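You operate a simulated robot arm through the tools that you are given. There is no shell and no other tool. Be economical: measure what you need, move in short steps, check, and stop when the job is done.

Carry out the task below with a simulated robot arm. There is one attempt and no reset: what you move stays moved.

JOB
Squeegee the steel pan dry, then drain the table's gutter.
Fine: stand the squeegee back, open the table lever till the table's sight glass is empty and shut it again. Set down upright: squeegee. Where these are worked on the way, their far stop is far enough and under half their travel is too little: table lever.

It is judged by the outcome, as a careful person would: the job done as asked, and still so three seconds after it is handed in. It fails if anything else is knocked over, pushed out of place, dropped, spilled or broken.

ROBOT AND FRAMES
A 7-joint arm with a fingered hand on a trunk, on a base that drives. Base frame: it is fixed to the floor where the robot stands at the start and does not move with it; the origin is under the middle of the robot, x ahead of it, y to its left, z up. Lengths are in cm, angles in degrees, forces in N, time in s.
Its first joint turns from -166.0 to 166.0 degrees. Places, roughly: sponge mop [125, 25, 75]; steel pan [90, 0, 80]; table lever [120, -20, 60]; table sight glass [60, -20, 60]. Payload 4 kg.
The TCP is the grasp point between the finger pads, 3 cm short of the fingertips. In the tool frame z runs along the fingers and y along their closing line. The gripper opens to 10.4 cm. The gripper's body begins 3.5 cm behind the TCP. The gripper is a hand of 4 fingers: y runs from the thumb to the fingers, the wrist lies at [-1.5, -11.3, -19] in the tool frame, and closing takes about 1.5 s.
Orientation is that of the tool frame in the base frame, as a unit quaternion [x, y, z, w]. With the fingers straight down and the wrist toward the robot, the tool's x, y and z point along [0, 1, 0], [1, 0, 0] and [0, 0, -1] of the base frame.

CONTROLS
- The arm moves only by the tool drive_tool. Its argument "commands" is a list of rows, each a list of 6 numbers: the shift along the base's x, y, z in units of 250 mm (1.0 is 250 mm), then the turn, a rotation vector about the base's x, y, z in units of 45 degrees (1.0 is 45 degrees). In form: [[dx, dy, dz, wx, wy, wz], ...]. A call has 1 to 20 rows; each row is the pose to reach, as a shift and turn from the pose commanded when the call began. "fingers" is the closure in counts, from 0 (fully open) to 255 (shut), set as the call begins (left out, the last holds). A call with a number of a shift or a turn outside -1 to 1 is refused whole. Each row takes 0.2 s and may step no farther than 5 cm and 8.6 degrees from the row before; otherwise, or with a gripper value out of range, the whole call is refused. Where a pose cannot be reached the arm comes as near as it can. A force on the tool above 40 N (or 10 N above the force at the start of the call, whichever is more), or a blocked arm, ends the call early, and 0.2 s more pass. Each finger travels about 15.3 cm/s and halts on what it meets, pressing with about 28 N; the grip force reading is that of the motor and also rises with nothing between the fingers. The clock runs only during rows and for 0.2 s after the last one: add rows that repeat a pose to give the fingers time. It gives the time, the measured TCP pose, the force on the tool (base axes), the opening and the grip force at its end, in the units of the frame above (readings bear some noise), with the torque about the TCP (base axes, N m) and any sound that the robot's microphone picked up.
- Cameras (640 x 400 px; columns grow to the right, rows downward): "scene" is now at [32.43, 16.57, 123.76]; the picture's right is [-0.37, -0.93, 0.00], its down [-0.45, 0.18, -0.88] and it looks along [0.82, -0.32, -0.48] (base axes); focal length 219 px, centre (320, 200). "wrist" rides on the gripper at [6.1, -9.2, -13] in the tool frame; the picture's right is [-0.81, 0.28, -0.52], its down [-0.53, -0.71, 0.46] and it looks along [-0.24, 0.64, 0.72] (tool axes); focal length 275 px, centre (320, 200). There is no depth. A picture from a camera that has moved, and an enlarged one, comes with that camera's place and axes in the base frame and with its lens.
- snapshot(camera): a new picture of that camera. The clock stands still meanwhile.
- roll_base(legs): drives the robot by 1 to 6 legs, each [ahead, left, turn to the left] in cm, cm and degrees, along the robot's own axes; the way and the turn of a leg run together, so that a leg with both is an arc; at most 150 cm and 180 degrees a leg. The arm and the cameras ride along, it lands a little off, and it stops where it bumps. It gives what a move gives.
- finger_targets(index, middle, ring, thumb_bend, thumb_turn): sets how far each is bent, from 0 (flat) to 100 (curled in); at 30 the hand is open as for a grip, at 70 the pads meet at the TCP. One left out holds its place. A second passes; each finger stops where it meets its share of the squeeze, and holds until it gets a number again. A gripper value or a shape takes the hand back. It gives what a move gives, with no picture; readings hold the bend of each and the force on the fingers (four entries, about 0 where the hand has none), thumb and palm. thumb_turn goes from beside the hand (0) to across from the fingers (100), as for a grip.
- set_grasp(shape): the hand has 4 fingers and takes this shape, open, in about a second: jaw (thumb against the fingers, like two jaws); tri (thumb and two fingers); tip (a fingertip pinch); poke (one finger out to press); point (the index stretched); flat (the hand flat); cup (the hand cupped); fist (a fist). The gripper value then closes the fingers along that shape, each until it touches; the sizes above hold for jaw. It gives what a move gives, with no picture.
- pan_tilt(pan, tilt): turns the head with the scene camera to pan (to the left, within 143 degrees either way) and tilt (down, from -29 to 69), counted from straight ahead of the robot. It gives what a move gives.
- close_up(camera, box): a new picture of the part [left, top, right, bottom] of that camera's present view, enlarged. The clock stands still meanwhile.
- finish_job(): hands the job in; it is judged then, once.

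Go step by step. Nothing tells you exact positions but the pictures and the camera data: compare them with the known pose of the tool, close in by small moves and look again before you grip or let go. The budget is 120 turns and 90 pictures, counting those below and the enlarged ones. Unless the task says otherwise, let go and move clear before handing in, and close with one line.

The tools are called after "Call:" by a JSON object that holds its "name" and its "arguments". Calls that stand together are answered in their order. drive_tool: Moves the arm, as the interface text tells. Its arguments: {"type":"object","properties":{"commands":{"type":"array","items":{"type":"array","items":{"type":"number"}}},"fingers":{"type":"number"}},"required":["commands"]} The other tools are called the same way: set_grasp (shape) gives the hand a shape; finger_targets (index, middle, ring, thumb_bend, thumb_turn) moves the fingers one by one; roll_base (legs) drives the base; pan_tilt (pan, tilt) turns the head that bears the scene camera; snapshot (camera) takes a picture; close_up (camera, box) takes an enlarged picture of a part of a camera's view; finish_job () hands the job in.

At the start:

```text
t: 0.0
position: [73.59, 3.23, 118.59]
orientation: [0.707, 0.707, 0.001, -0.001]
force: [-1.1, 1.1, -0.8]
torque: [0.0, -0.01, 0.03]
opening: 10.37
grip_force: 0.1
shape: jaw
bend: [30.0, 30.0, 30.0, 30.0, 98.0]
finger forces: [0.0, 0.1, 0.0, 0.0, 0.0, 0.0]
robot x, y, heading: [0.27, 0.06, -0.1]
head pan, tilt: [-21.7, 28.7]
```

scene: 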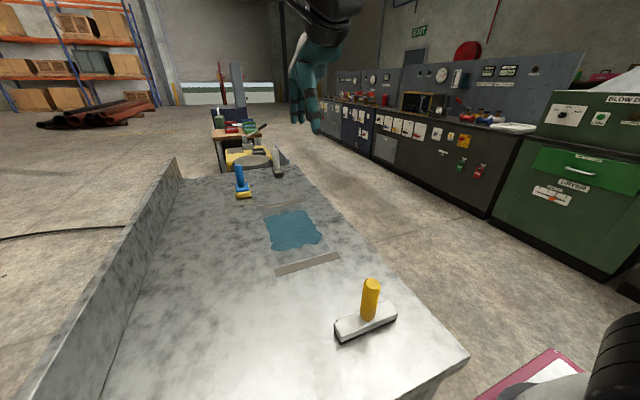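
wrist: 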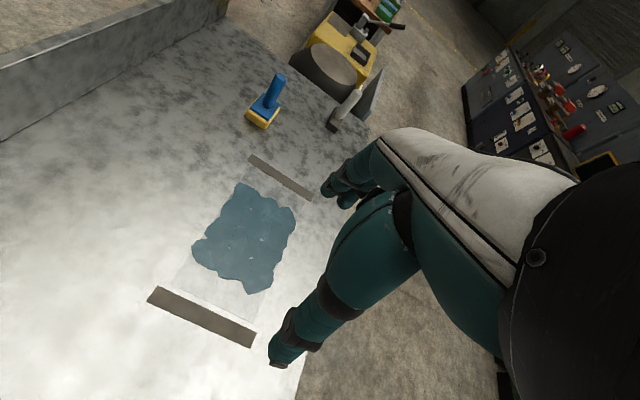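

I see a puddle in the pan between two grey strips, a yellow-handled squeegee near me at about (54,-1), and a blue-handled sponge tool beyond it. I'll look closer first.

Call:
{"name": "close_up", "arguments": {"camera": "scene", "box": [200, 130, 440, 360]}}

Call:
{"name": "close_up", "arguments": {"camera": "wrist", "box": [130, 0, 410, 370]}}

Call:
{"name": "pan_tilt", "arguments": {"pan": -30, "tilt": 65}}

Call:
{"name": "snapshot", "arguments": {"camera": "scene"}}

```text
1.74 times, centred on (320, 245) of scene
camera zoom: at [32.43, 16.57, 123.76], right [-0.37, -0.93, 0.0], down [-0.45, 0.18, -0.88], along [0.82, -0.32, -0.48], focal length 382 px, centre (320, 122)
```

zoom: 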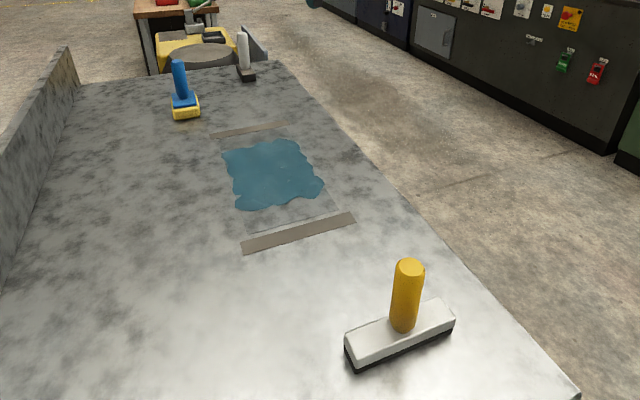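

```text
1.08 times, centred on (270, 185) of wrist
camera zoom: at [64.36, 9.31, 131.54], right [0.28, -0.81, 0.52], down [-0.71, -0.53, -0.46], along [0.64, -0.24, -0.72], focal length 298 px, centre (374, 216)
```

zoom: 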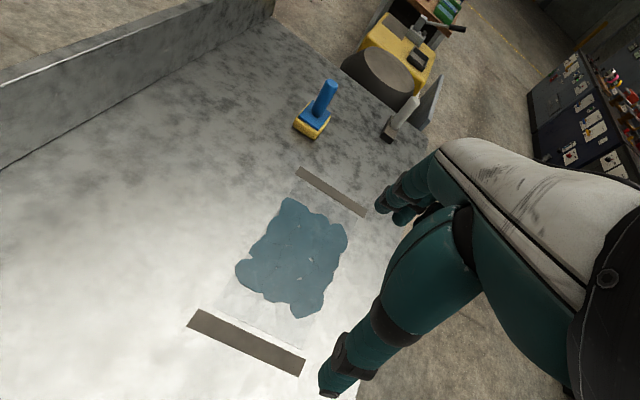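

```text
t: 1.0
position: [73.7, 3.3, 118.59]
orientation: [0.707, 0.708, 0.001, 0.0]
force: [0.1, -0.1, 0.2]
torque: [-0.01, 0.0, 0.01]
opening: 10.37
grip_force: 0.0
shape: jaw
bend: [30.0, 30.0, 30.0, 30.0, 98.0]
finger forces: [0.1, 0.1, 0.1, 0.0, 0.0, 0.0]
robot x, y, heading: [-0.16, -0.35, -0.1]
head pan, tilt: [-30.0, 65.0]
```

```text
85 pictures are left
camera scene: at [29.24, 16.9, 118.79], right [-0.5, -0.87, 0.0], down [-0.78, 0.45, -0.42], along [0.37, -0.21, -0.91], focal length 219 px, centre (320, 200)
```

scene: 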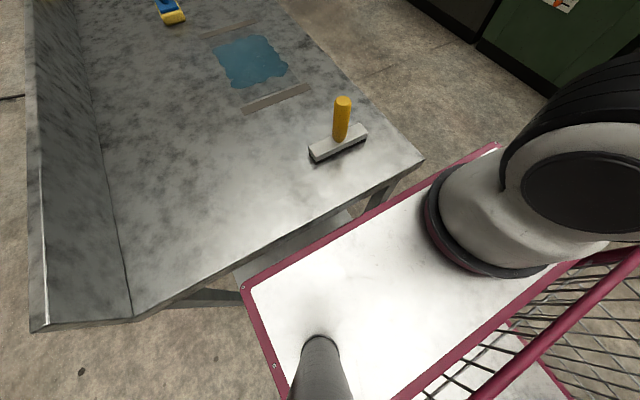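

The table runs from x≈42 onwards, with y from about -16 to 44. The squeegee stands at about (54,-2), and the lever and sight glass are on the right side. I'll drive round to that side, where everything should be within reach, in checked stages.

Call:
{"name": "roll_base", "arguments": {"legs": [[-15, 0, 0], [0, -90, 0]]}}

Call:
{"name": "pan_tilt", "arguments": {"pan": 15, "tilt": 30}}

Call:
{"name": "snapshot", "arguments": {"camera": "scene"}}

```text
t: 6.7
position: [59.77, -85.45, 118.59]
orientation: [0.7, 0.714, 0.0, 0.0]
force: [0.3, 0.3, -0.4]
torque: [0.02, -0.03, -0.02]
opening: 10.38
grip_force: 0.0
shape: jaw
bend: [30.0, 30.0, 30.0, 30.0, 98.0]
finger forces: [0.0, 0.0, 0.0, 0.1, 0.0, 0.0]
robot x, y, heading: [-13.76, -90.14, 1.1]
head pan, tilt: [-30.0, 65.0]
```

```text
t: 7.8
position: [59.75, -85.46, 118.51]
orientation: [0.7, 0.714, 0.001, 0.0]
force: [0.0, -0.6, 0.2]
torque: [-0.04, 0.02, 0.01]
opening: 10.36
grip_force: 0.0
shape: jaw
bend: [30.0, 30.0, 30.0, 30.0, 98.0]
finger forces: [0.1, 0.0, 0.1, 0.0, 0.0, 0.0]
robot x, y, heading: [-14.07, -89.91, 1.4]
head pan, tilt: [15.0, 30.0]
```

```text
84 pictures are left
camera scene: at [18.42, -67.32, 123.55], right [0.28, -0.96, 0.0], down [-0.48, -0.14, -0.87], along [0.83, 0.24, -0.5], focal length 219 px, centre (320, 200)
```

scene: 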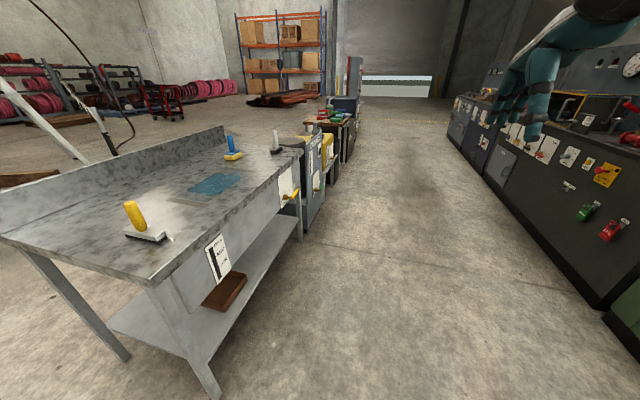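

The aisle is clear. The sight glass panel is near the table's near corner and a yellow lever is near the far corner. Next I'll drive forward and turn to face the table's side.

Call:
{"name": "roll_base", "arguments": {"legs": [[94, 0, 0], [0, 0, 88.7]]}}

Call:
{"name": "pan_tilt", "arguments": {"pan": 0, "tilt": 48}}

Call:
{"name": "snapshot", "arguments": {"camera": "scene"}}

Call:
{"name": "snapshot", "arguments": {"camera": "wrist"}}

```text
t: 16.6
position: [77.38, -15.87, 118.52]
orientation: [0.0, 1.0, 0.001, 0.0]
force: [-0.4, -0.3, -0.5]
torque: [0.0, -0.01, 0.0]
opening: 10.39
grip_force: 0.0
shape: jaw
bend: [30.0, 30.0, 30.0, 30.0, 98.0]
finger forces: [0.0, 0.0, 0.0, 0.0, 0.0, 0.0]
robot x, y, heading: [80.58, -89.72, 90.1]
head pan, tilt: [15.0, 30.0]
```

```text
t: 17.4
position: [77.31, -15.92, 118.64]
orientation: [0.0, 1.0, 0.0, -0.001]
force: [-0.6, 0.3, 0.1]
torque: [0.01, 0.02, -0.02]
opening: 10.37
grip_force: 0.0
shape: jaw
bend: [30.0, 30.0, 30.0, 30.0, 98.0]
finger forces: [0.0, 0.0, 0.1, 0.0, 0.1, 0.0]
robot x, y, heading: [80.56, -89.41, 90.0]
head pan, tilt: [0.0, 48.0]
```

```text
83 pictures are left
camera scene: at [60.58, -57.68, 120.88], right [1.0, 0.0, 0.0], down [0.0, -0.74, -0.67], along [0.0, 0.67, -0.74], focal length 219 px, centre (320, 200)
```

scene: 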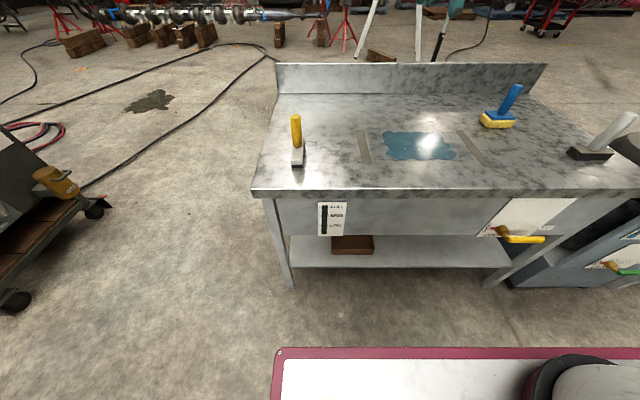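

```text
82 pictures are left
camera wrist: at [71.22, -25.15, 131.54], right [0.81, 0.27, 0.52], down [0.53, -0.71, -0.46], along [0.24, 0.64, -0.72], focal length 275 px, centre (320, 200)
```

wrist: 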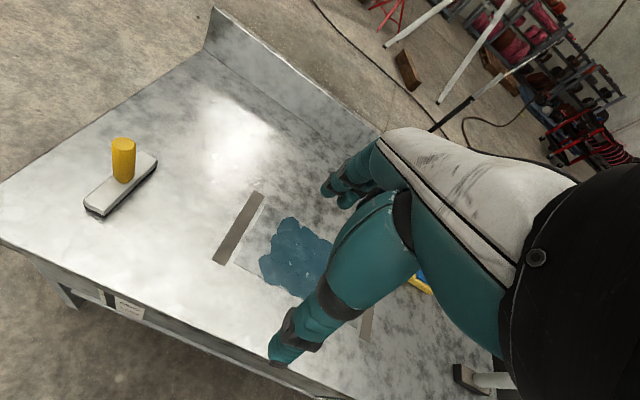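

The lever (yellow) is on the panel to the right, the sight glass to the left, and the squeegee handle at about (53.7,-1.2) with its top near z=92. I'll roll 8 cm closer so that all of it is well within reach.

Call:
{"name": "roll_base", "arguments": {"legs": [[8, 0, 0]]}}

```text
t: 18.5
position: [77.51, -7.84, 118.73]
orientation: [0.0, 1.0, 0.0, -0.001]
force: [0.3, 0.3, 1.0]
torque: [0.02, -0.03, -0.02]
opening: 10.37
grip_force: 0.1
shape: jaw
bend: [30.0, 30.0, 30.0, 30.0, 98.0]
finger forces: [0.0, 0.1, 0.0, 0.0, 0.0, 0.0]
robot x, y, heading: [80.34, -81.66, 90.1]
head pan, tilt: [0.0, 48.0]
```

I'll move the hand above the squeegee handle and look again.

Call:
{"name": "drive_tool", "arguments": {"commands": [[-0.136, 0.038, -0.095, 0, 0, 0], [-0.272, 0.075, -0.19, 0, 0, 0], [-0.408, 0.113, -0.286, 0, 0, 0], [-0.544, 0.151, -0.381, 0, 0, 0], [-0.68, 0.189, -0.477, 0, 0, 0], [-0.816, 0.226, -0.572, 0, 0, 0], [-0.952, 0.264, -0.668, 0, 0, 0], [-0.952, 0.264, -0.668, 0, 0, 0]], "fingers": 0}}

Call:
{"name": "snapshot", "arguments": {"camera": "scene"}}

Call:
{"name": "snapshot", "arguments": {"camera": "wrist"}}

```text
t: 20.3
position: [53.64, -1.18, 101.98]
orientation: [0.0, 1.0, 0.0, 0.0]
force: [0.0, 0.4, 0.0]
torque: [0.01, -0.03, 0.02]
opening: 10.34
grip_force: 0.1
shape: jaw
bend: [30.0, 30.0, 30.0, 30.0, 98.0]
finger forces: [0.1, 0.0, 0.0, 0.0, 0.1, 0.0]
robot x, y, heading: [80.27, -81.63, 89.7]
head pan, tilt: [0.0, 48.0]
```

```text
81 pictures are left
camera scene: at [60.6, -49.62, 120.87], right [1.0, 0.0, 0.0], down [0.0, -0.74, -0.67], along [0.0, 0.67, -0.74], focal length 219 px, centre (320, 200)
```

scene: 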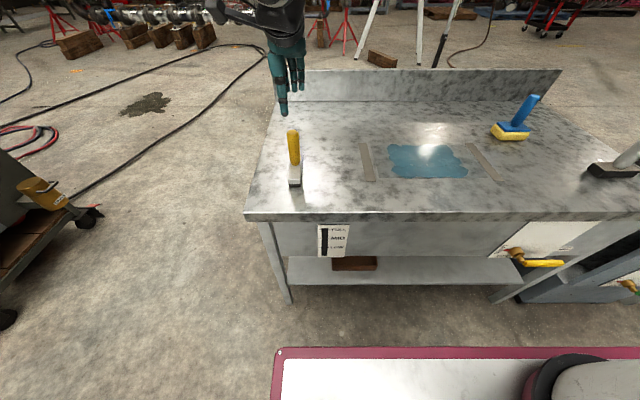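

```text
80 pictures are left
camera wrist: at [47.4, -10.37, 115.03], right [0.81, 0.27, 0.52], down [0.53, -0.71, -0.46], along [0.24, 0.64, -0.72], focal length 275 px, centre (320, 200)
```

wrist: 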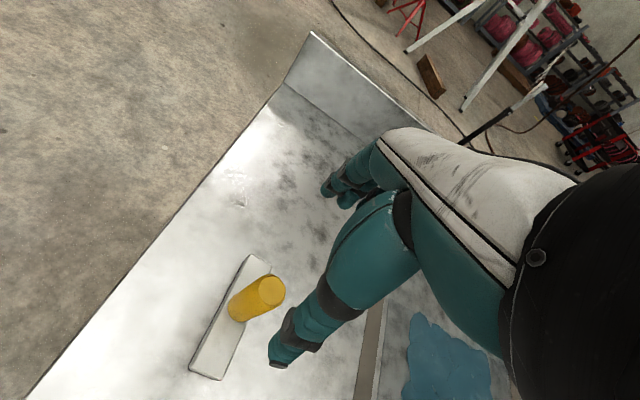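

The handle top reads (53.8,-2.0,92) from both cameras. I'll shift the hand slightly and go down so that the fingers straddle it.

Call:
{"name": "drive_tool", "arguments": {"commands": [[0.006, -0.03, -0.1, 0, 0, 0], [0.006, -0.03, -0.24, 0, 0, 0], [0.006, -0.03, -0.28, 0, 0, 0]]}}

Call:
{"name": "snapshot", "arguments": {"camera": "wrist"}}

Call:
{"name": "close_up", "arguments": {"camera": "scene", "box": [230, 60, 390, 220]}}

```text
t: 21.1
position: [53.62, -1.95, 94.88]
orientation: [0.0, 1.0, 0.0, 0.0]
force: [0.2, 0.8, -0.1]
torque: [0.01, 0.02, 0.02]
opening: 10.35
grip_force: 0.1
shape: jaw
bend: [30.0, 30.0, 30.0, 30.0, 98.0]
finger forces: [0.1, 0.1, 0.0, 0.0, 0.0, 0.0]
robot x, y, heading: [80.99, -81.38, 89.9]
head pan, tilt: [0.0, 48.0]
```

```text
79 pictures are left
camera wrist: at [47.39, -11.12, 107.92], right [0.81, 0.27, 0.52], down [0.53, -0.71, -0.46], along [0.24, 0.64, -0.72], focal length 275 px, centre (320, 200)
```

wrist: 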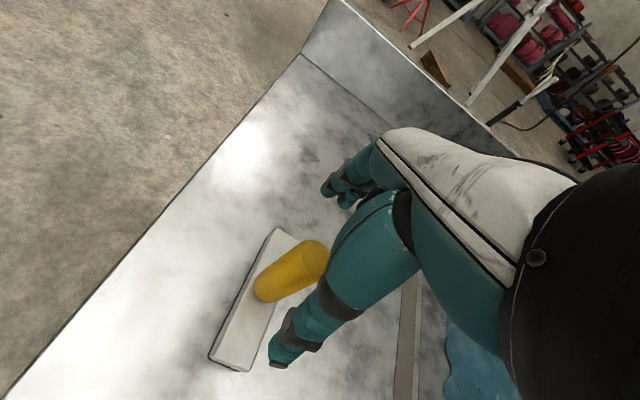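

```text
2.50 times, centred on (310, 140) of scene
camera zoom: at [60.61, -49.62, 120.87], right [1.0, 0.0, 0.0], down [0.0, -0.74, -0.67], along [0.0, 0.67, -0.74], focal length 549 px, centre (345, 350)
```

zoom: 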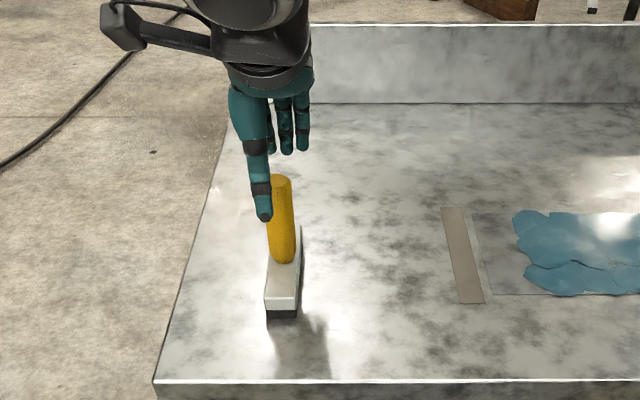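

The thumb and fingers straddle the handle, which is centred near (54.0,-1.5). I'll go down to z≈89.2 and close.

Call:
{"name": "drive_tool", "arguments": {"commands": [[0.012, 0.016, -0.1, 0, 0, 0], [0.012, 0.016, -0.2, 0, 0, 0], [0.012, 0.016, -0.228, 0, 0, 0]]}}

Call:
{"name": "drive_tool", "arguments": {"commands": [[0, 0, 0, 0, 0, 0], [0, 0, 0, 0, 0, 0], [0, 0, 0, 0, 0, 0], [0, 0, 0, 0, 0, 0], [0, 0, 0, 0, 0, 0], [0, 0, 0, 0, 0, 0], [0, 0, 0, 0, 0, 0], [0, 0, 0, 0, 0, 0]], "fingers": 255}}

Call:
{"name": "snapshot", "arguments": {"camera": "wrist"}}

Call:
{"name": "close_up", "arguments": {"camera": "scene", "box": [230, 60, 390, 220]}}

```text
t: 21.9
position: [54.02, -1.72, 89.17]
orientation: [0.001, 1.0, 0.0, 0.0]
force: [0.2, 0.2, 0.4]
torque: [0.01, 0.01, 0.02]
opening: 10.39
grip_force: 0.0
shape: jaw
bend: [30.0, 30.0, 30.0, 30.0, 98.0]
finger forces: [0.0, 0.0, 0.0, 0.0, 0.1, 0.0]
robot x, y, heading: [80.5, -81.27, 89.9]
head pan, tilt: [0.0, 48.0]
```

```text
t: 23.7
position: [54.05, -1.72, 89.34]
orientation: [0.0, 1.0, -0.001, 0.0]
force: [-0.3, 0.3, -0.5]
torque: [0.01, 0.01, 0.06]
opening: 2.2
grip_force: 28.3
shape: jaw
bend: [73.0, 61.0, 67.0, 74.0, 100.0]
finger forces: [16.4, 6.8, 0.1, 0.0, 24.0, 0.0]
robot x, y, heading: [80.82, -81.56, 90.0]
head pan, tilt: [0.0, 48.0]
```

```text
77 pictures are left
camera wrist: at [47.88, -10.87, 102.2], right [0.81, 0.27, 0.52], down [0.53, -0.71, -0.46], along [0.24, 0.64, -0.72], focal length 275 px, centre (320, 200)
```

wrist: 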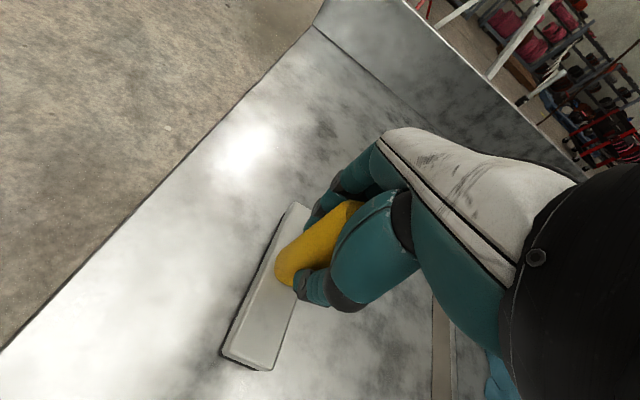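

```text
2.50 times, centred on (310, 140) of scene
camera zoom: at [60.6, -49.61, 120.87], right [1.0, 0.0, 0.0], down [0.0, -0.74, -0.67], along [0.0, 0.67, -0.74], focal length 549 px, centre (345, 350)
```

zoom: 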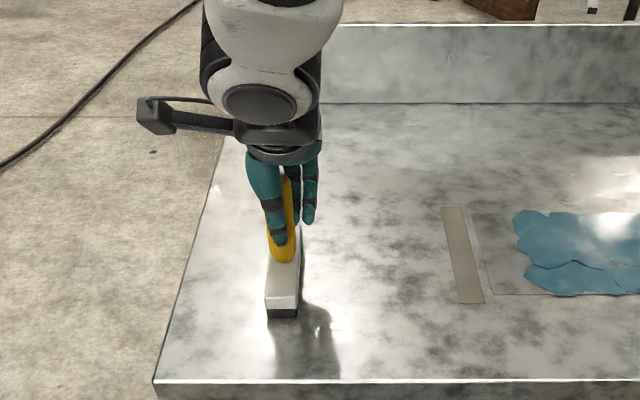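

The thumb, index and middle finger hold the handle. I'll lift a few cm and check that it hangs straight.

Call:
{"name": "drive_tool", "arguments": {"commands": [[0, 0, 0.06, 0, 0, 0], [0, 0, 0.14, 0, 0, 0], [0, 0, 0.24, 0, 0, 0], [0, 0, 0.24, 0, 0, 0]]}}

Call:
{"name": "snapshot", "arguments": {"camera": "wrist"}}

Call:
{"name": "close_up", "arguments": {"camera": "scene", "box": [230, 60, 390, 220]}}

```text
t: 24.7
position: [54.07, -1.41, 95.11]
orientation: [0.0, 1.0, -0.001, 0.0]
force: [0.6, -0.8, -2.6]
torque: [-0.03, 0.0, 0.01]
opening: 2.21
grip_force: 28.4
shape: jaw
bend: [73.0, 61.0, 67.0, 75.0, 100.0]
finger forces: [16.6, 7.0, 0.1, 0.0, 24.0, 0.0]
robot x, y, heading: [80.46, -81.5, 90.1]
head pan, tilt: [0.0, 48.0]
```

```text
75 pictures are left
camera wrist: at [47.79, -10.6, 108.07], right [0.81, 0.27, 0.52], down [0.53, -0.71, -0.45], along [0.24, 0.64, -0.72], focal length 275 px, centre (320, 200)
```

wrist: 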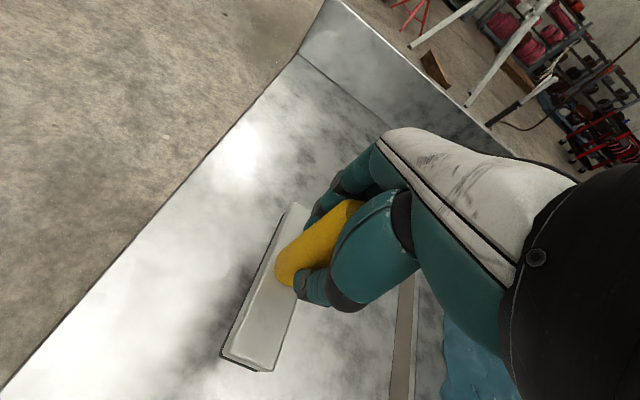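

```text
2.50 times, centred on (310, 140) of scene
camera zoom: at [60.6, -49.61, 120.87], right [1.0, 0.0, 0.0], down [0.0, -0.74, -0.67], along [0.0, 0.67, -0.74], focal length 549 px, centre (345, 350)
```

zoom: 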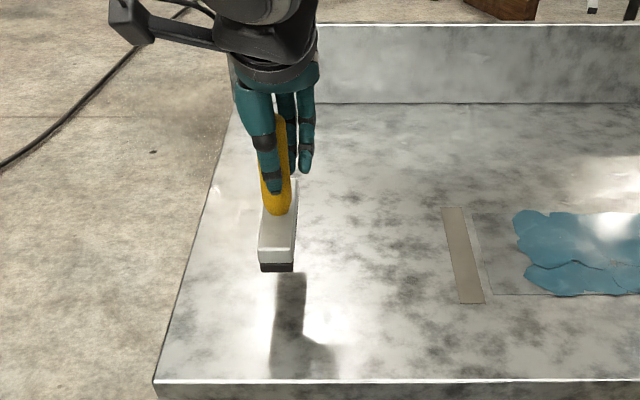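

The squeegee hangs straight, and its base touches the table at TCP z≈89.3. I'll zoom in on the pan to map it precisely.

Call:
{"name": "close_up", "arguments": {"camera": "scene", "box": [350, 110, 510, 210]}}

```text
4.00 times, centred on (430, 160) of scene
camera zoom: at [60.6, -49.61, 120.87], right [1.0, 0.0, 0.0], down [0.0, -0.74, -0.67], along [0.0, 0.67, -0.74], focal length 878 px, centre (-120, 360)
```

zoom: 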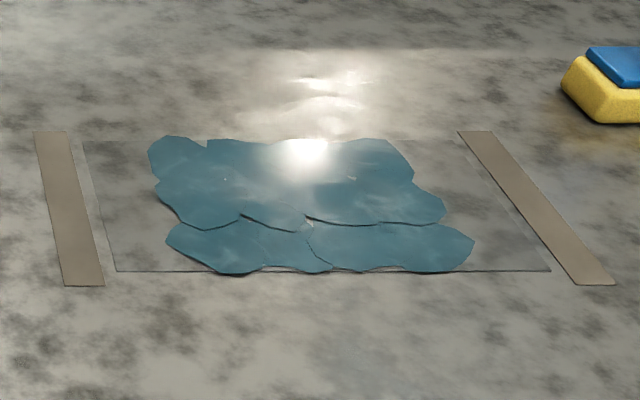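

The pan spans x 77–107 and y -4.3–11.3, with gutter strips at x≈74.5 and 109.4. I'll carry the squeegee to the right edge of the pan, then sweep left into the near strip in overlapping passes.

Call:
{"name": "drive_tool", "arguments": {"commands": [[0.19, 0, 0, 0, 0, 0], [0.38, 0, 0, 0, 0, 0], [0.57, 0, 0, 0, 0, 0], [0.76, 0, 0, 0, 0, 0], [0.95, 0, 0, 0, 0, 0]]}}

Call:
{"name": "drive_tool", "arguments": {"commands": [[0.19, 0.01, 0, 0, 0, 0], [0.38, 0.02, 0, 0, 0, 0], [0.57, 0.03, 0, 0, 0, 0], [0.76, 0.04, 0, 0, 0, 0], [0.95, 0.05, 0, 0, 0, 0]]}}

Call:
{"name": "drive_tool", "arguments": {"commands": [[0.09, 0.018, 0, 0, 0, 0], [0.17, 0.018, 0, 0, 0, 0], [0.17, 0.018, 0, 0, 0, 0]]}}

Call:
{"name": "snapshot", "arguments": {"camera": "scene"}}

```text
t: 25.9
position: [77.49, -1.77, 95.28]
orientation: [-0.001, 1.0, 0.0, 0.0]
force: [-0.3, 0.2, -1.8]
torque: [-0.01, -0.03, -0.05]
opening: 2.18
grip_force: 28.3
shape: jaw
bend: [73.0, 61.0, 67.0, 75.0, 100.0]
finger forces: [16.8, 7.2, 0.1, 0.0, 23.9, 0.0]
robot x, y, heading: [80.53, -81.76, 89.9]
head pan, tilt: [0.0, 48.0]
```

```text
t: 27.1
position: [101.06, -1.07, 95.55]
orientation: [-0.001, 1.0, 0.0, 0.0]
force: [-2.3, 0.5, -2.1]
torque: [-0.03, 0.04, -0.03]
opening: 2.14
grip_force: 28.0
shape: jaw
bend: [73.0, 61.0, 67.0, 75.0, 100.0]
finger forces: [17.0, 7.4, 0.0, 0.0, 23.9, 0.0]
robot x, y, heading: [80.71, -81.51, 90.0]
head pan, tilt: [0.0, 48.0]
```

```text
t: 27.9
position: [105.82, -0.18, 95.39]
orientation: [0.0, 1.0, 0.001, 0.0]
force: [0.2, -0.2, -2.7]
torque: [-0.01, 0.01, 0.01]
opening: 2.14
grip_force: 28.1
shape: jaw
bend: [73.0, 61.0, 67.0, 75.0, 100.0]
finger forces: [16.8, 7.7, 0.0, 0.0, 23.8, 0.0]
robot x, y, heading: [80.47, -81.41, 89.6]
head pan, tilt: [0.0, 48.0]
```

```text
72 pictures are left
camera scene: at [60.62, -49.61, 120.87], right [1.0, 0.0, 0.0], down [0.0, -0.74, -0.67], along [0.0, 0.67, -0.74], focal length 219 px, centre (320, 200)
```

scene: 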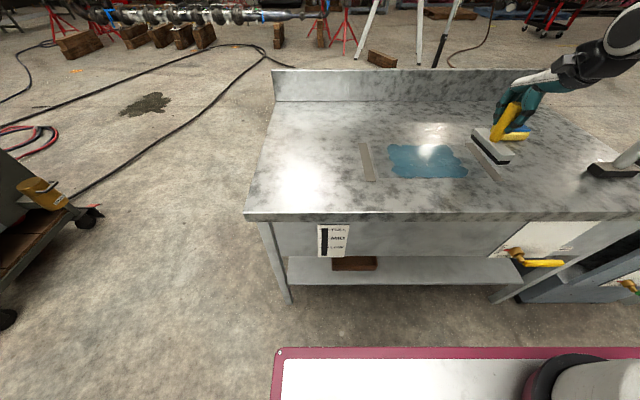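

I'll zoom in to check the hand's clearance from the blue mop before lowering.

Call:
{"name": "close_up", "arguments": {"camera": "scene", "box": [440, 60, 600, 200]}}

Call:
{"name": "snapshot", "arguments": {"camera": "wrist"}}

```text
2.86 times, centred on (520, 130) of scene
camera zoom: at [60.62, -49.61, 120.87], right [1.0, 0.0, 0.0], down [0.0, -0.74, -0.67], along [0.0, 0.67, -0.74], focal length 627 px, centre (-251, 400)
```

zoom: 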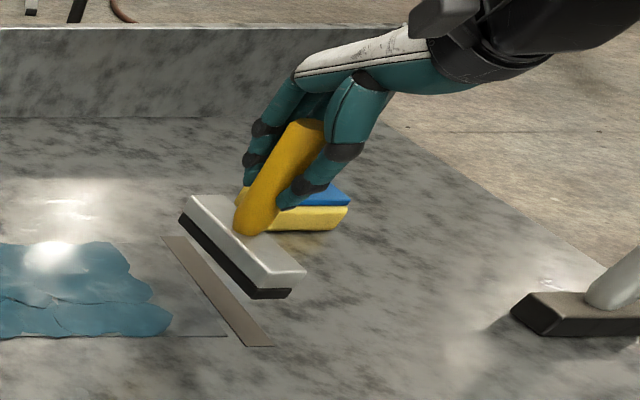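

```text
70 pictures are left
camera wrist: at [99.56, -9.3, 108.3], right [0.81, 0.27, 0.52], down [0.53, -0.71, -0.46], along [0.24, 0.64, -0.72], focal length 275 px, centre (320, 200)
```

wrist: 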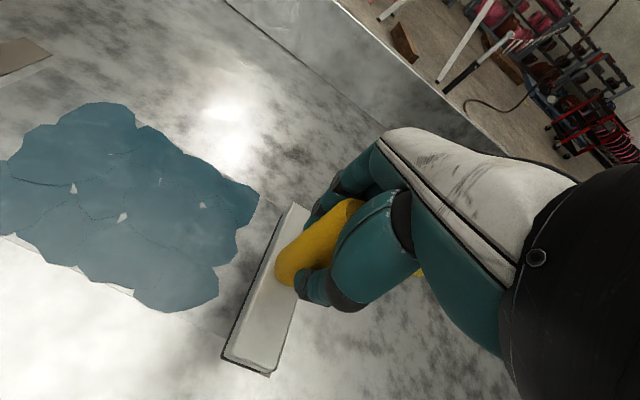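

The mop is well clear at x≥118, y≥14. I'll lower the squeegee until it touches the table.

Call:
{"name": "drive_tool", "arguments": {"commands": [[0.004, 0.02, -0.1, 0, 0, 0], [0.004, 0.02, -0.2, 0, 0, 0], [0.004, 0.02, -0.23, 0, 0, 0], [0.004, 0.02, -0.245, 0, 0, 0], [0.004, 0.02, -0.252, 0, 0, 0]]}}

```text
t: 29.1
position: [105.86, 0.62, 89.14]
orientation: [0.0, 1.0, 0.003, 0.0]
force: [0.1, -4.3, 29.6]
torque: [-0.11, 0.03, -0.01]
opening: 2.37
grip_force: 28.0
shape: jaw
bend: [73.0, 61.0, 67.0, 75.0, 100.0]
finger forces: [18.3, 9.2, 0.0, 0.1, 31.0, 0.1]
robot x, y, heading: [80.67, -81.28, 89.8]
head pan, tilt: [0.0, 48.0]
```

It is in contact but pressing about 30 N. I'll ease up slightly before sweeping.

Call:
{"name": "drive_tool", "arguments": {"commands": [[0, 0, 0.004, 0, 0, 0]]}}

```text
t: 29.5
position: [105.95, 0.56, 89.24]
orientation: [0.0, 1.0, 0.002, 0.0]
force: [-1.4, -1.3, 28.2]
torque: [0.02, 0.03, -0.04]
opening: 2.39
grip_force: 28.0
shape: jaw
bend: [73.0, 61.0, 67.0, 75.0, 100.0]
finger forces: [20.2, 10.1, 0.0, 0.0, 29.2, 0.1]
robot x, y, heading: [81.12, -81.82, 89.9]
head pan, tilt: [0.0, 48.0]
```

Call:
{"name": "drive_tool", "arguments": {"commands": [[0, 0, 0.008, 0, 0, 0]]}}

```text
t: 29.9
position: [105.84, 0.59, 89.23]
orientation: [0.0, 1.0, 0.0, 0.0]
force: [-1.0, 4.2, 19.9]
torque: [0.18, 0.05, -0.02]
opening: 2.37
grip_force: 27.3
shape: jaw
bend: [73.0, 61.0, 67.0, 75.0, 100.0]
finger forces: [20.7, 10.1, 0.0, 0.1, 26.3, 0.0]
robot x, y, heading: [80.71, -81.0, 89.7]
head pan, tilt: [0.0, 48.0]
```

The force is now about 20 N. I'll ease up slightly more and begin the first sweep to the left.

Call:
{"name": "drive_tool", "arguments": {"commands": [[0, 0, 0.004, 0, 0, 0], [-0.06, 0, 0.004, 0, 0, 0], [-0.14, 0, 0.004, 0, 0, 0], [-0.22, 0, 0.004, 0, 0, 0], [-0.3, 0, 0.004, 0, 0, 0]]}}

Call:
{"name": "close_up", "arguments": {"camera": "scene", "box": [350, 90, 510, 210]}}

```text
t: 31.1
position: [98.4, 0.51, 89.17]
orientation: [0.001, 1.0, -0.001, 0.0]
force: [1.8, -0.4, 2.4]
torque: [0.02, -0.11, -0.02]
opening: 2.33
grip_force: 27.6
shape: jaw
bend: [73.0, 60.0, 67.0, 75.0, 100.0]
finger forces: [16.4, 10.4, 0.0, 0.0, 24.6, 0.1]
robot x, y, heading: [80.4, -81.43, 89.9]
head pan, tilt: [0.0, 48.0]
```

```text
3.33 times, centred on (430, 150) of scene
camera zoom: at [60.64, -49.62, 120.88], right [1.0, 0.0, 0.0], down [0.0, -0.74, -0.67], along [0.0, 0.67, -0.74], focal length 732 px, centre (-47, 367)
```

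zoom: 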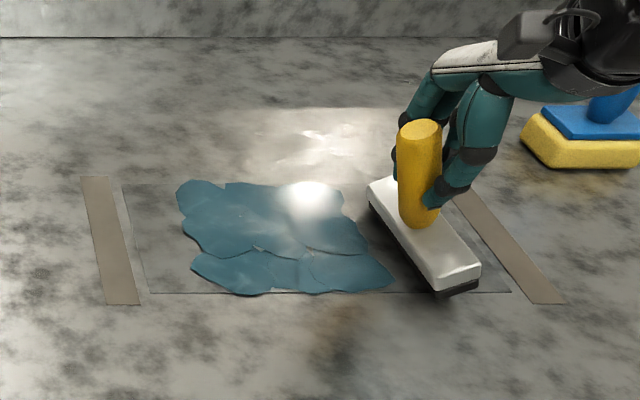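

The handle is tilting: the head lags because the fingers close along the blade and let it pivot. I'll check this with the wrist camera before correcting it.

Call:
{"name": "snapshot", "arguments": {"camera": "wrist"}}

```text
68 pictures are left
camera wrist: at [92.17, -8.64, 102.21], right [0.81, 0.27, 0.52], down [0.53, -0.71, -0.45], along [0.24, 0.64, -0.73], focal length 275 px, centre (320, 200)
```

wrist: 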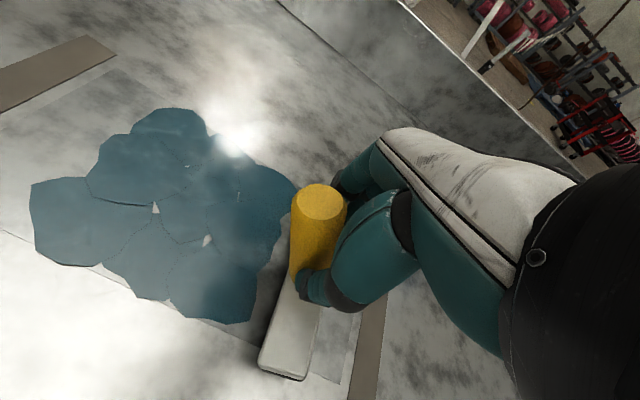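

Confirmed: the head lags by about 3 cm. I'll drag back to the right with light pressure to straighten it.

Call:
{"name": "drive_tool", "arguments": {"commands": [[0.03, 0, -0.004, 0, 0, 0], [0.06, 0, -0.006, 0, 0, 0], [0.1, 0, -0.006, 0, 0, 0], [0.14, 0, -0.004, 0, 0, 0]]}}

Call:
{"name": "snapshot", "arguments": {"camera": "wrist"}}

```text
t: 32.1
position: [101.84, 0.47, 89.17]
orientation: [0.0, 1.0, -0.001, 0.0]
force: [-1.7, -0.5, 3.0]
torque: [0.16, 0.26, 0.04]
opening: 2.24
grip_force: 28.0
shape: jaw
bend: [73.0, 62.0, 67.0, 75.0, 100.0]
finger forces: [19.7, 6.8, 0.0, 0.0, 24.8, 0.1]
robot x, y, heading: [80.48, -82.02, 89.8]
head pan, tilt: [0.0, 48.0]
```

```text
67 pictures are left
camera wrist: at [95.76, -8.75, 102.19], right [0.81, 0.28, 0.52], down [0.53, -0.71, -0.45], along [0.24, 0.64, -0.73], focal length 275 px, centre (320, 200)
```

wrist: 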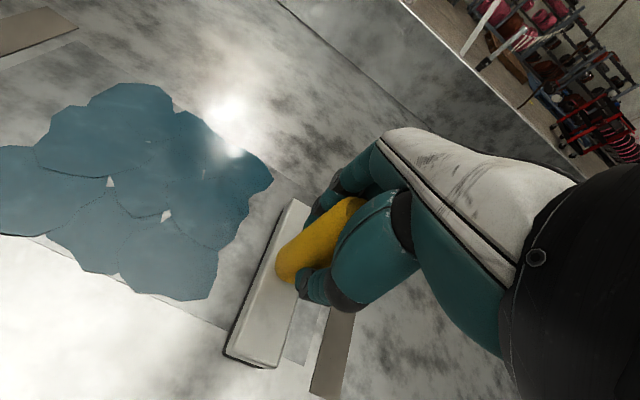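

It is upright again. I'll let go here, lift, turn the hand 90° so the fingers close along the sweep direction, and regrip.

Call:
{"name": "drive_tool", "arguments": {"commands": [[0, 0, 0, 0, 0, 0], [0, 0, 0, 0, 0, 0], [0, 0, 0, 0, 0, 0], [0, 0, 0, 0, 0, 0], [0, 0, 0, 0, 0, 0], [0, 0, 0, 0, 0, 0], [0, 0, 0.1, 0, 0, 0], [0, 0, 0.28, 0, 0, 0], [0, 0, 0.4, 0, 0, 0]], "fingers": 0}}

Call:
{"name": "drive_tool", "arguments": {"commands": [[0, 0, 0, 0, 0, -0.18], [0, 0, 0, 0, 0, -0.36], [0, 0, 0, 0, 0, -0.54], [0, 0, 0, 0, 0, -0.72], [0, 0, 0, 0, 0, -0.9], [0, 0, 0, 0, 0, -1.0]]}}

Call:
{"name": "drive_tool", "arguments": {"commands": [[0, 0, 0, 0, 0, -0.18], [0, 0, 0, 0, 0, -0.36], [0, 0, 0, 0, 0, -0.54], [0, 0, 0, 0, 0, -0.72], [0, 0, 0, 0, 0, -0.9], [0, 0, 0, 0, 0, -1.0], [0, 0, 0, 0, 0, -1.0]]}}

Call:
{"name": "snapshot", "arguments": {"camera": "wrist"}}

Call:
{"name": "close_up", "arguments": {"camera": "scene", "box": [350, 50, 540, 210]}}

```text
t: 34.1
position: [101.9, 0.46, 98.98]
orientation: [-0.001, 1.0, 0.0, 0.0]
force: [-0.6, -0.3, -0.1]
torque: [0.0, -0.01, 0.0]
opening: 10.36
grip_force: 0.1
shape: jaw
bend: [30.0, 30.0, 30.0, 30.0, 98.0]
finger forces: [0.0, 0.0, 0.1, 0.0, 0.0, 0.1]
robot x, y, heading: [80.92, -81.44, 90.0]
head pan, tilt: [0.0, 48.0]
```

```text
t: 35.5
position: [101.93, 0.57, 99.05]
orientation: [0.384, 0.924, 0.0, 0.001]
force: [1.4, -0.3, 0.1]
torque: [0.02, 0.0, 0.03]
opening: 10.39
grip_force: 0.0
shape: jaw
bend: [30.0, 30.0, 30.0, 30.0, 98.0]
finger forces: [0.0, 0.0, 0.0, 0.1, 0.1, 0.1]
robot x, y, heading: [80.52, -81.72, 90.2]
head pan, tilt: [0.0, 48.0]
```

```text
t: 37.1
position: [101.91, 0.47, 99.15]
orientation: [0.708, 0.706, 0.0, 0.0]
force: [1.0, 0.7, -0.5]
torque: [-0.02, -0.01, 0.03]
opening: 10.36
grip_force: 0.1
shape: jaw
bend: [30.0, 30.0, 30.0, 30.0, 98.0]
finger forces: [0.0, 0.1, 0.1, 0.1, 0.0, 0.1]
robot x, y, heading: [80.61, -81.38, 89.7]
head pan, tilt: [0.0, 48.0]
```

```text
66 pictures are left
camera wrist: at [92.7, 6.65, 112.13], right [0.27, -0.81, 0.52], down [-0.71, -0.53, -0.46], along [0.64, -0.24, -0.72], focal length 275 px, centre (320, 200)
```

wrist: 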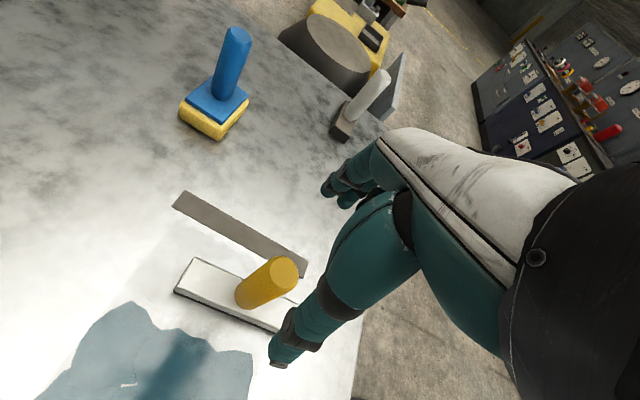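

```text
2.50 times, centred on (445, 130) of scene
camera zoom: at [60.6, -49.62, 120.87], right [1.0, 0.0, 0.0], down [0.0, -0.74, -0.67], along [0.0, 0.67, -0.74], focal length 549 px, centre (8, 375)
```

zoom: 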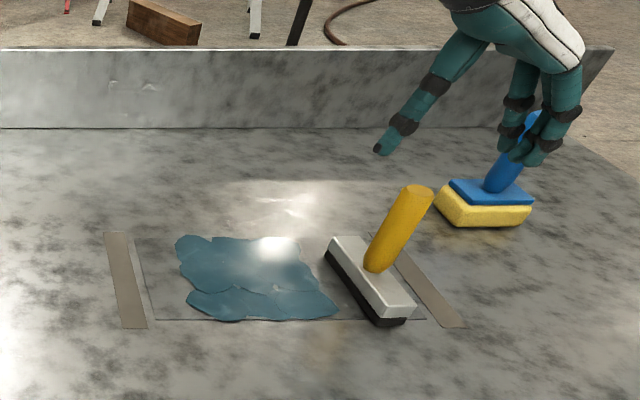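

The hand is turned and the handle reads (102.0,0.9). I'll descend around it and grip.

Call:
{"name": "drive_tool", "arguments": {"commands": [[0.004, 0.016, -0.1, 0, 0, 0], [0.004, 0.016, -0.2, 0, 0, 0], [0.004, 0.016, -0.3, 0, 0, 0], [0.004, 0.016, -0.388, 0, 0, 0], [0.004, 0.016, -0.392, 0, 0, 0]]}}

Call:
{"name": "drive_tool", "arguments": {"commands": [[0, 0, 0, 0, 0, 0], [0, 0, 0, 0, 0, 0], [0, 0, 0, 0, 0, 0], [0, 0, 0, 0, 0, 0], [0, 0, 0, 0, 0, 0], [0, 0, 0, 0, 0, 0], [0, 0, 0, 0, 0, 0], [0, 0, 0, 0, 0, 0]], "fingers": 255}}

Call:
{"name": "snapshot", "arguments": {"camera": "wrist"}}

Call:
{"name": "close_up", "arguments": {"camera": "scene", "box": [350, 50, 540, 210]}}

```text
t: 38.3
position: [102.15, 1.0, 89.26]
orientation: [0.708, 0.706, 0.0, 0.0]
force: [0.8, 0.7, -0.3]
torque: [0.03, 0.01, -0.03]
opening: 10.38
grip_force: 0.1
shape: jaw
bend: [30.0, 30.0, 30.0, 30.0, 98.0]
finger forces: [0.0, 0.0, 0.0, 0.1, 0.0, 0.0]
robot x, y, heading: [80.45, -81.49, 89.9]
head pan, tilt: [0.0, 48.0]
```

```text
t: 40.1
position: [102.23, 0.9, 89.43]
orientation: [0.707, 0.707, 0.0, 0.0]
force: [0.0, 0.5, -0.1]
torque: [0.0, 0.0, -0.01]
opening: 2.2
grip_force: 27.7
shape: jaw
bend: [72.0, 61.0, 69.0, 75.0, 100.0]
finger forces: [14.6, 8.9, 0.0, 0.0, 24.0, 0.0]
robot x, y, heading: [80.78, -81.51, 89.9]
head pan, tilt: [0.0, 48.0]
```

```text
64 pictures are left
camera wrist: at [92.94, 7.05, 102.33], right [0.27, -0.81, 0.52], down [-0.71, -0.53, -0.46], along [0.64, -0.24, -0.72], focal length 275 px, centre (320, 200)
```

wrist: 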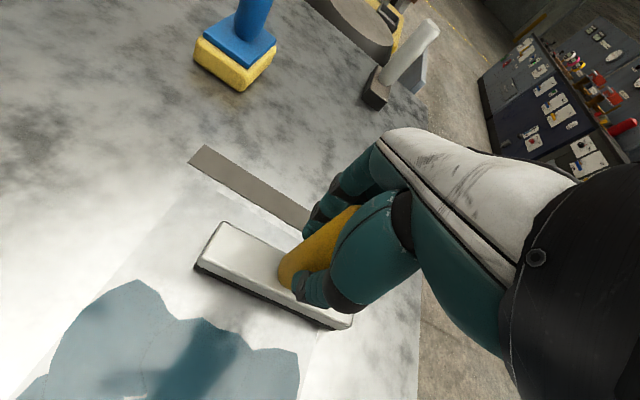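

```text
2.50 times, centred on (445, 130) of scene
camera zoom: at [60.61, -49.61, 120.87], right [1.0, 0.0, 0.0], down [0.0, -0.74, -0.67], along [0.0, 0.67, -0.74], focal length 549 px, centre (8, 375)
```

zoom: 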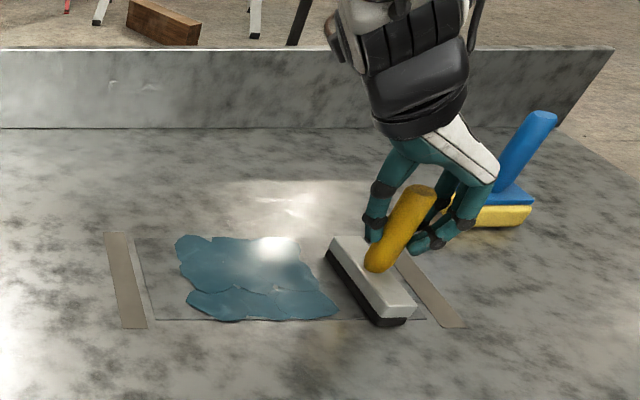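

I have a good grip across the sweep direction. I'll press lightly and sweep a short way left to test it.

Call:
{"name": "drive_tool", "arguments": {"commands": [[0, 0, -0.006, 0, 0, 0], [-0.04, 0, -0.01, 0, 0, 0], [-0.08, 0, -0.012, 0, 0, 0], [-0.12, 0, -0.012, 0, 0, 0]]}}

Call:
{"name": "close_up", "arguments": {"camera": "scene", "box": [350, 50, 540, 210]}}

```text
t: 41.1
position: [99.09, 0.9, 89.11]
orientation: [0.708, 0.706, 0.002, 0.0]
force: [9.4, 2.4, 26.5]
torque: [0.03, -0.55, 0.1]
opening: 2.37
grip_force: 28.0
shape: jaw
bend: [73.0, 59.0, 69.0, 76.0, 100.0]
finger forces: [22.2, 15.4, 0.0, 0.0, 25.4, 0.1]
robot x, y, heading: [81.06, -81.33, 90.2]
head pan, tilt: [0.0, 48.0]
```

```text
2.50 times, centred on (445, 130) of scene
camera zoom: at [60.64, -49.68, 120.9], right [1.0, 0.0, 0.0], down [0.0, -0.74, -0.67], along [0.0, 0.67, -0.74], focal length 549 px, centre (8, 375)
```

zoom: 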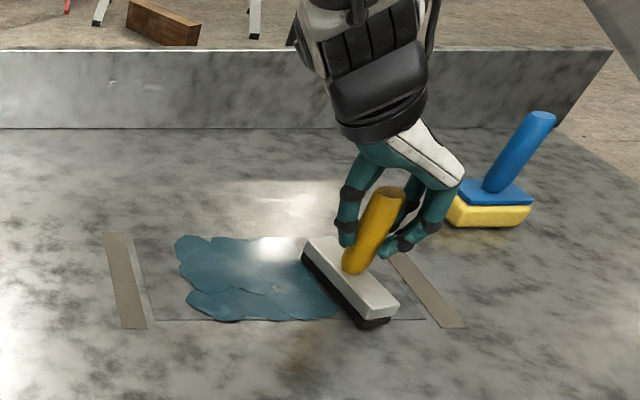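

It is tracking well and upright. I'll ease the pressure a bit and continue the sweep.

Call:
{"name": "drive_tool", "arguments": {"commands": [[0, 0, 0.006, 0, 0, 0], [-0.08, 0, 0.006, 0, 0, 0], [-0.16, 0, 0.006, 0, 0, 0], [-0.24, 0, 0.006, 0, 0, 0], [-0.32, 0, 0.006, 0, 0, 0], [-0.4, 0, 0.006, 0, 0, 0]]}}

Call:
{"name": "close_up", "arguments": {"camera": "scene", "box": [350, 50, 540, 210]}}

```text
t: 42.5
position: [89.0, 0.93, 89.37]
orientation: [0.708, 0.706, 0.001, 0.001]
force: [0.4, -0.4, -0.6]
torque: [-0.03, 0.06, -0.01]
opening: 2.27
grip_force: 28.4
shape: jaw
bend: [72.0, 60.0, 69.0, 76.0, 100.0]
finger forces: [16.6, 10.1, 0.0, 0.0, 24.8, 0.0]
robot x, y, heading: [80.58, -81.03, 90.0]
head pan, tilt: [0.0, 48.0]
```

```text
2.50 times, centred on (445, 130) of scene
camera zoom: at [60.61, -49.6, 120.87], right [1.0, 0.0, 0.0], down [0.0, -0.74, -0.67], along [0.0, 0.67, -0.74], focal length 549 px, centre (8, 375)
```

zoom: 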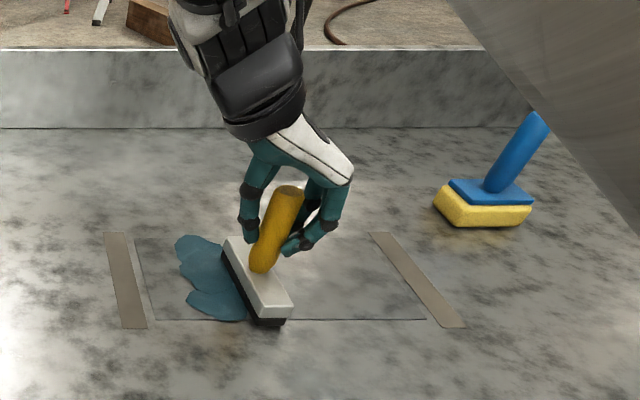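

The water is moving ahead of the blade and the trail is dry. I'll restore a little pressure and continue to the left strip.

Call:
{"name": "drive_tool", "arguments": {"commands": [[0, 0, -0.004, 0, 0, 0], [-0.08, 0, -0.004, 0, 0, 0], [-0.16, 0, -0.004, 0, 0, 0], [-0.24, 0, -0.004, 0, 0, 0], [-0.32, 0, -0.004, 0, 0, 0], [-0.4, 0, -0.004, 0, 0, 0], [-0.48, 0, -0.004, 0, 0, 0], [-0.54, 0, -0.004, 0, 0, 0], [-0.6, 0, -0.004, 0, 0, 0]]}}

Call:
{"name": "close_up", "arguments": {"camera": "scene", "box": [350, 50, 540, 210]}}

Call:
{"name": "snapshot", "arguments": {"camera": "wrist"}}

```text
t: 44.5
position: [74.13, 0.94, 89.14]
orientation: [0.708, 0.706, 0.001, 0.0]
force: [7.4, -0.3, 14.5]
torque: [0.02, -0.47, 0.02]
opening: 2.29
grip_force: 28.1
shape: jaw
bend: [72.0, 60.0, 69.0, 76.0, 100.0]
finger forces: [20.4, 14.1, 0.1, 0.0, 23.9, 0.0]
robot x, y, heading: [80.69, -81.33, 89.9]
head pan, tilt: [0.0, 48.0]
```

```text
2.50 times, centred on (445, 130) of scene
camera zoom: at [60.64, -49.66, 120.89], right [1.0, 0.0, 0.0], down [0.0, -0.74, -0.67], along [0.0, 0.67, -0.74], focal length 549 px, centre (8, 375)
```

zoom: 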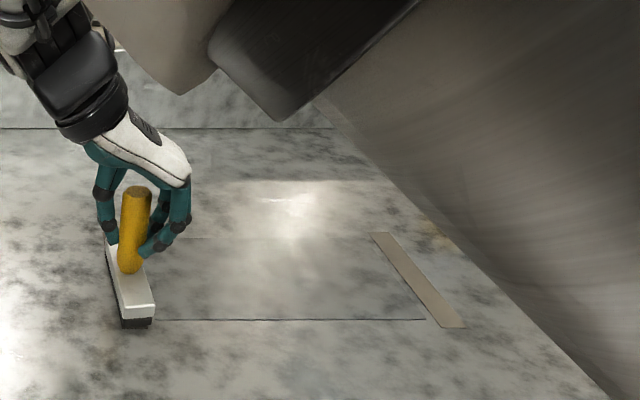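

```text
59 pictures are left
camera wrist: at [64.91, 7.08, 102.04], right [0.27, -0.81, 0.52], down [-0.71, -0.53, -0.46], along [0.64, -0.24, -0.72], focal length 275 px, centre (320, 200)
```

wrist: 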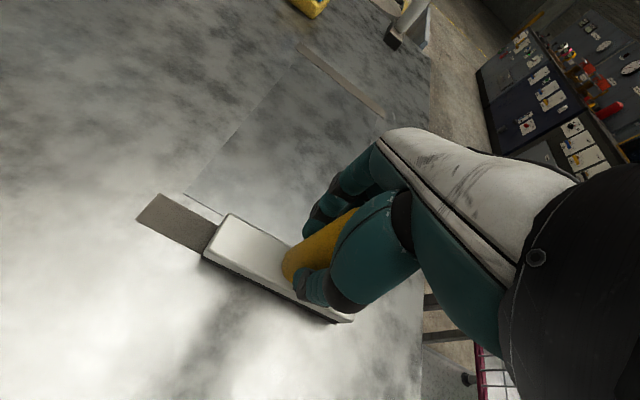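

The pan looks dry in both views. I'll lift, move aside over the table's left area and inspect the whole pan for leftovers.

Call:
{"name": "drive_tool", "arguments": {"commands": [[0, 0, 0.08, 0, 0, 0], [0, 0, 0.24, 0, 0, 0], [-0.14, -0.03, 0.3, 0, 0, 0], [-0.32, -0.05, 0.3, 0, 0, 0], [-0.5, -0.07, 0.3, 0, 0, 0], [-0.68, -0.1, 0.3, 0, 0, 0], [-0.8, -0.1, 0.3, 0, 0, 0], [-0.8, -0.1, 0.3, 0, 0, 0]]}}

Call:
{"name": "close_up", "arguments": {"camera": "scene", "box": [340, 100, 540, 220]}}

Call:
{"name": "close_up", "arguments": {"camera": "scene", "box": [300, 210, 360, 270]}}

```text
t: 46.3
position: [54.06, -1.5, 96.67]
orientation: [0.708, 0.706, 0.001, 0.0]
force: [-0.6, -0.1, -2.7]
torque: [0.03, 0.01, -0.01]
opening: 2.24
grip_force: 28.0
shape: jaw
bend: [72.0, 60.0, 69.0, 76.0, 100.0]
finger forces: [16.0, 10.1, 0.1, 0.0, 24.3, 0.0]
robot x, y, heading: [80.5, -81.13, 90.0]
head pan, tilt: [0.0, 48.0]
```

```text
3.20 times, centred on (440, 160) of scene
camera zoom: at [60.59, -49.61, 120.87], right [1.0, 0.0, 0.0], down [0.0, -0.74, -0.67], along [0.0, 0.67, -0.74], focal length 702 px, centre (-64, 328)
```

zoom: 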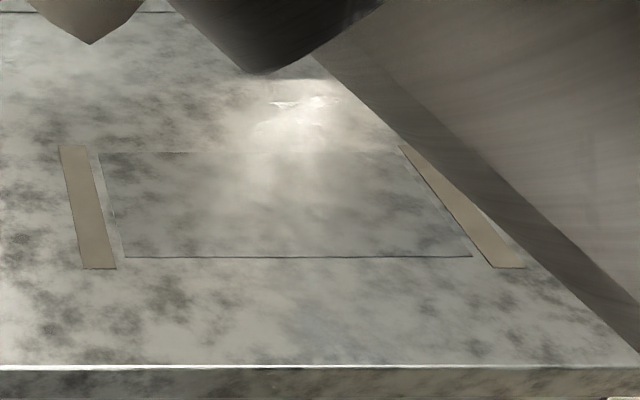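

```text
6.67 times, centred on (330, 240) of scene
camera zoom: at [60.59, -49.61, 120.87], right [1.0, 0.0, 0.0], down [0.0, -0.74, -0.67], along [0.0, 0.67, -0.74], focal length 1463 px, centre (253, -67)
```

zoom: 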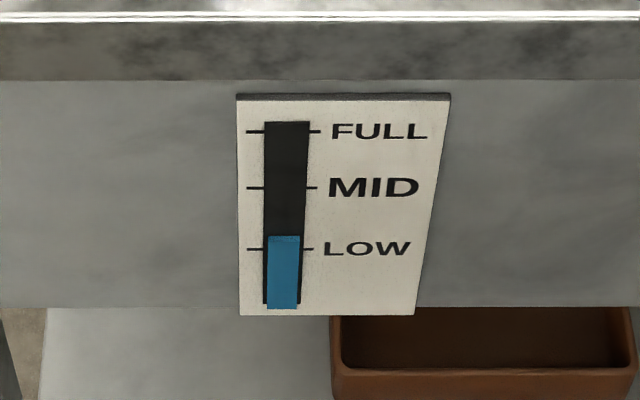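

The pan is fully dry and the sight glass now shows water at LOW. I'll set the squeegee back upright at its original spot.

Call:
{"name": "drive_tool", "arguments": {"commands": [[0, -0.006, -0.14, 0, 0, 0], [0, -0.006, -0.24, 0, 0, 0], [0, -0.006, -0.28, 0, 0, 0], [0, -0.006, -0.292, 0, 0, 0], [0, -0.006, -0.296, 0, 0, 0]]}}

Call:
{"name": "snapshot", "arguments": {"camera": "wrist"}}

Call:
{"name": "close_up", "arguments": {"camera": "scene", "box": [230, 60, 390, 220]}}

```text
t: 47.5
position: [54.0, -1.56, 89.23]
orientation: [0.707, 0.707, 0.0, 0.0]
force: [-0.1, -0.5, -2.4]
torque: [-0.02, 0.04, 0.02]
opening: 2.22
grip_force: 28.0
shape: jaw
bend: [72.0, 60.0, 69.0, 76.0, 100.0]
finger forces: [15.9, 10.1, 0.0, 0.1, 24.1, 0.1]
robot x, y, heading: [80.34, -81.6, 89.9]
head pan, tilt: [0.0, 48.0]
```

```text
56 pictures are left
camera wrist: at [44.71, 4.49, 102.21], right [0.27, -0.81, 0.52], down [-0.71, -0.53, -0.46], along [0.64, -0.24, -0.72], focal length 275 px, centre (320, 200)
```

wrist: 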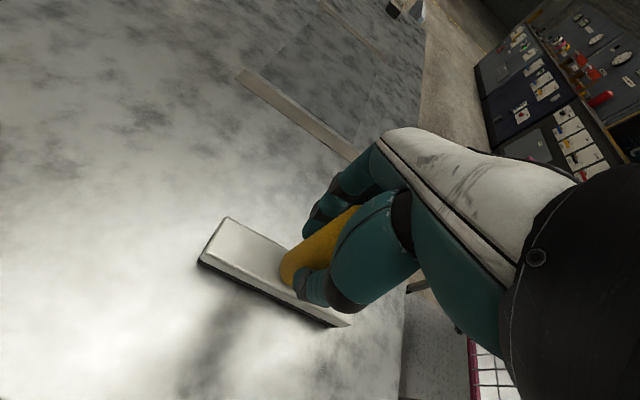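

```text
2.50 times, centred on (310, 140) of scene
camera zoom: at [60.59, -49.61, 120.87], right [1.0, 0.0, 0.0], down [0.0, -0.74, -0.67], along [0.0, 0.67, -0.74], focal length 549 px, centre (345, 350)
```

zoom: 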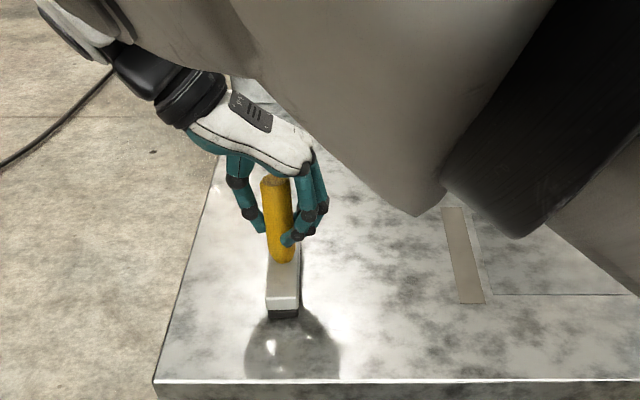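

It is almost touching, since the force still shows its weight. I'll lower until contact, release and lift straight up.

Call:
{"name": "drive_tool", "arguments": {"commands": [[0, 0, -0.004, 0, 0, 0], [0, 0, -0.008, 0, 0, 0], [0, 0, -0.008, 0, 0, 0]]}}

```text
t: 48.3
position: [54.03, -1.59, 89.03]
orientation: [0.707, 0.707, -0.001, 0.0]
force: [0.9, -0.6, 1.3]
torque: [-0.01, 0.01, -0.01]
opening: 2.21
grip_force: 28.5
shape: jaw
bend: [72.0, 60.0, 69.0, 76.0, 100.0]
finger forces: [16.2, 10.4, 0.1, 0.0, 24.2, 0.1]
robot x, y, heading: [80.27, -81.45, 90.0]
head pan, tilt: [0.0, 48.0]
```

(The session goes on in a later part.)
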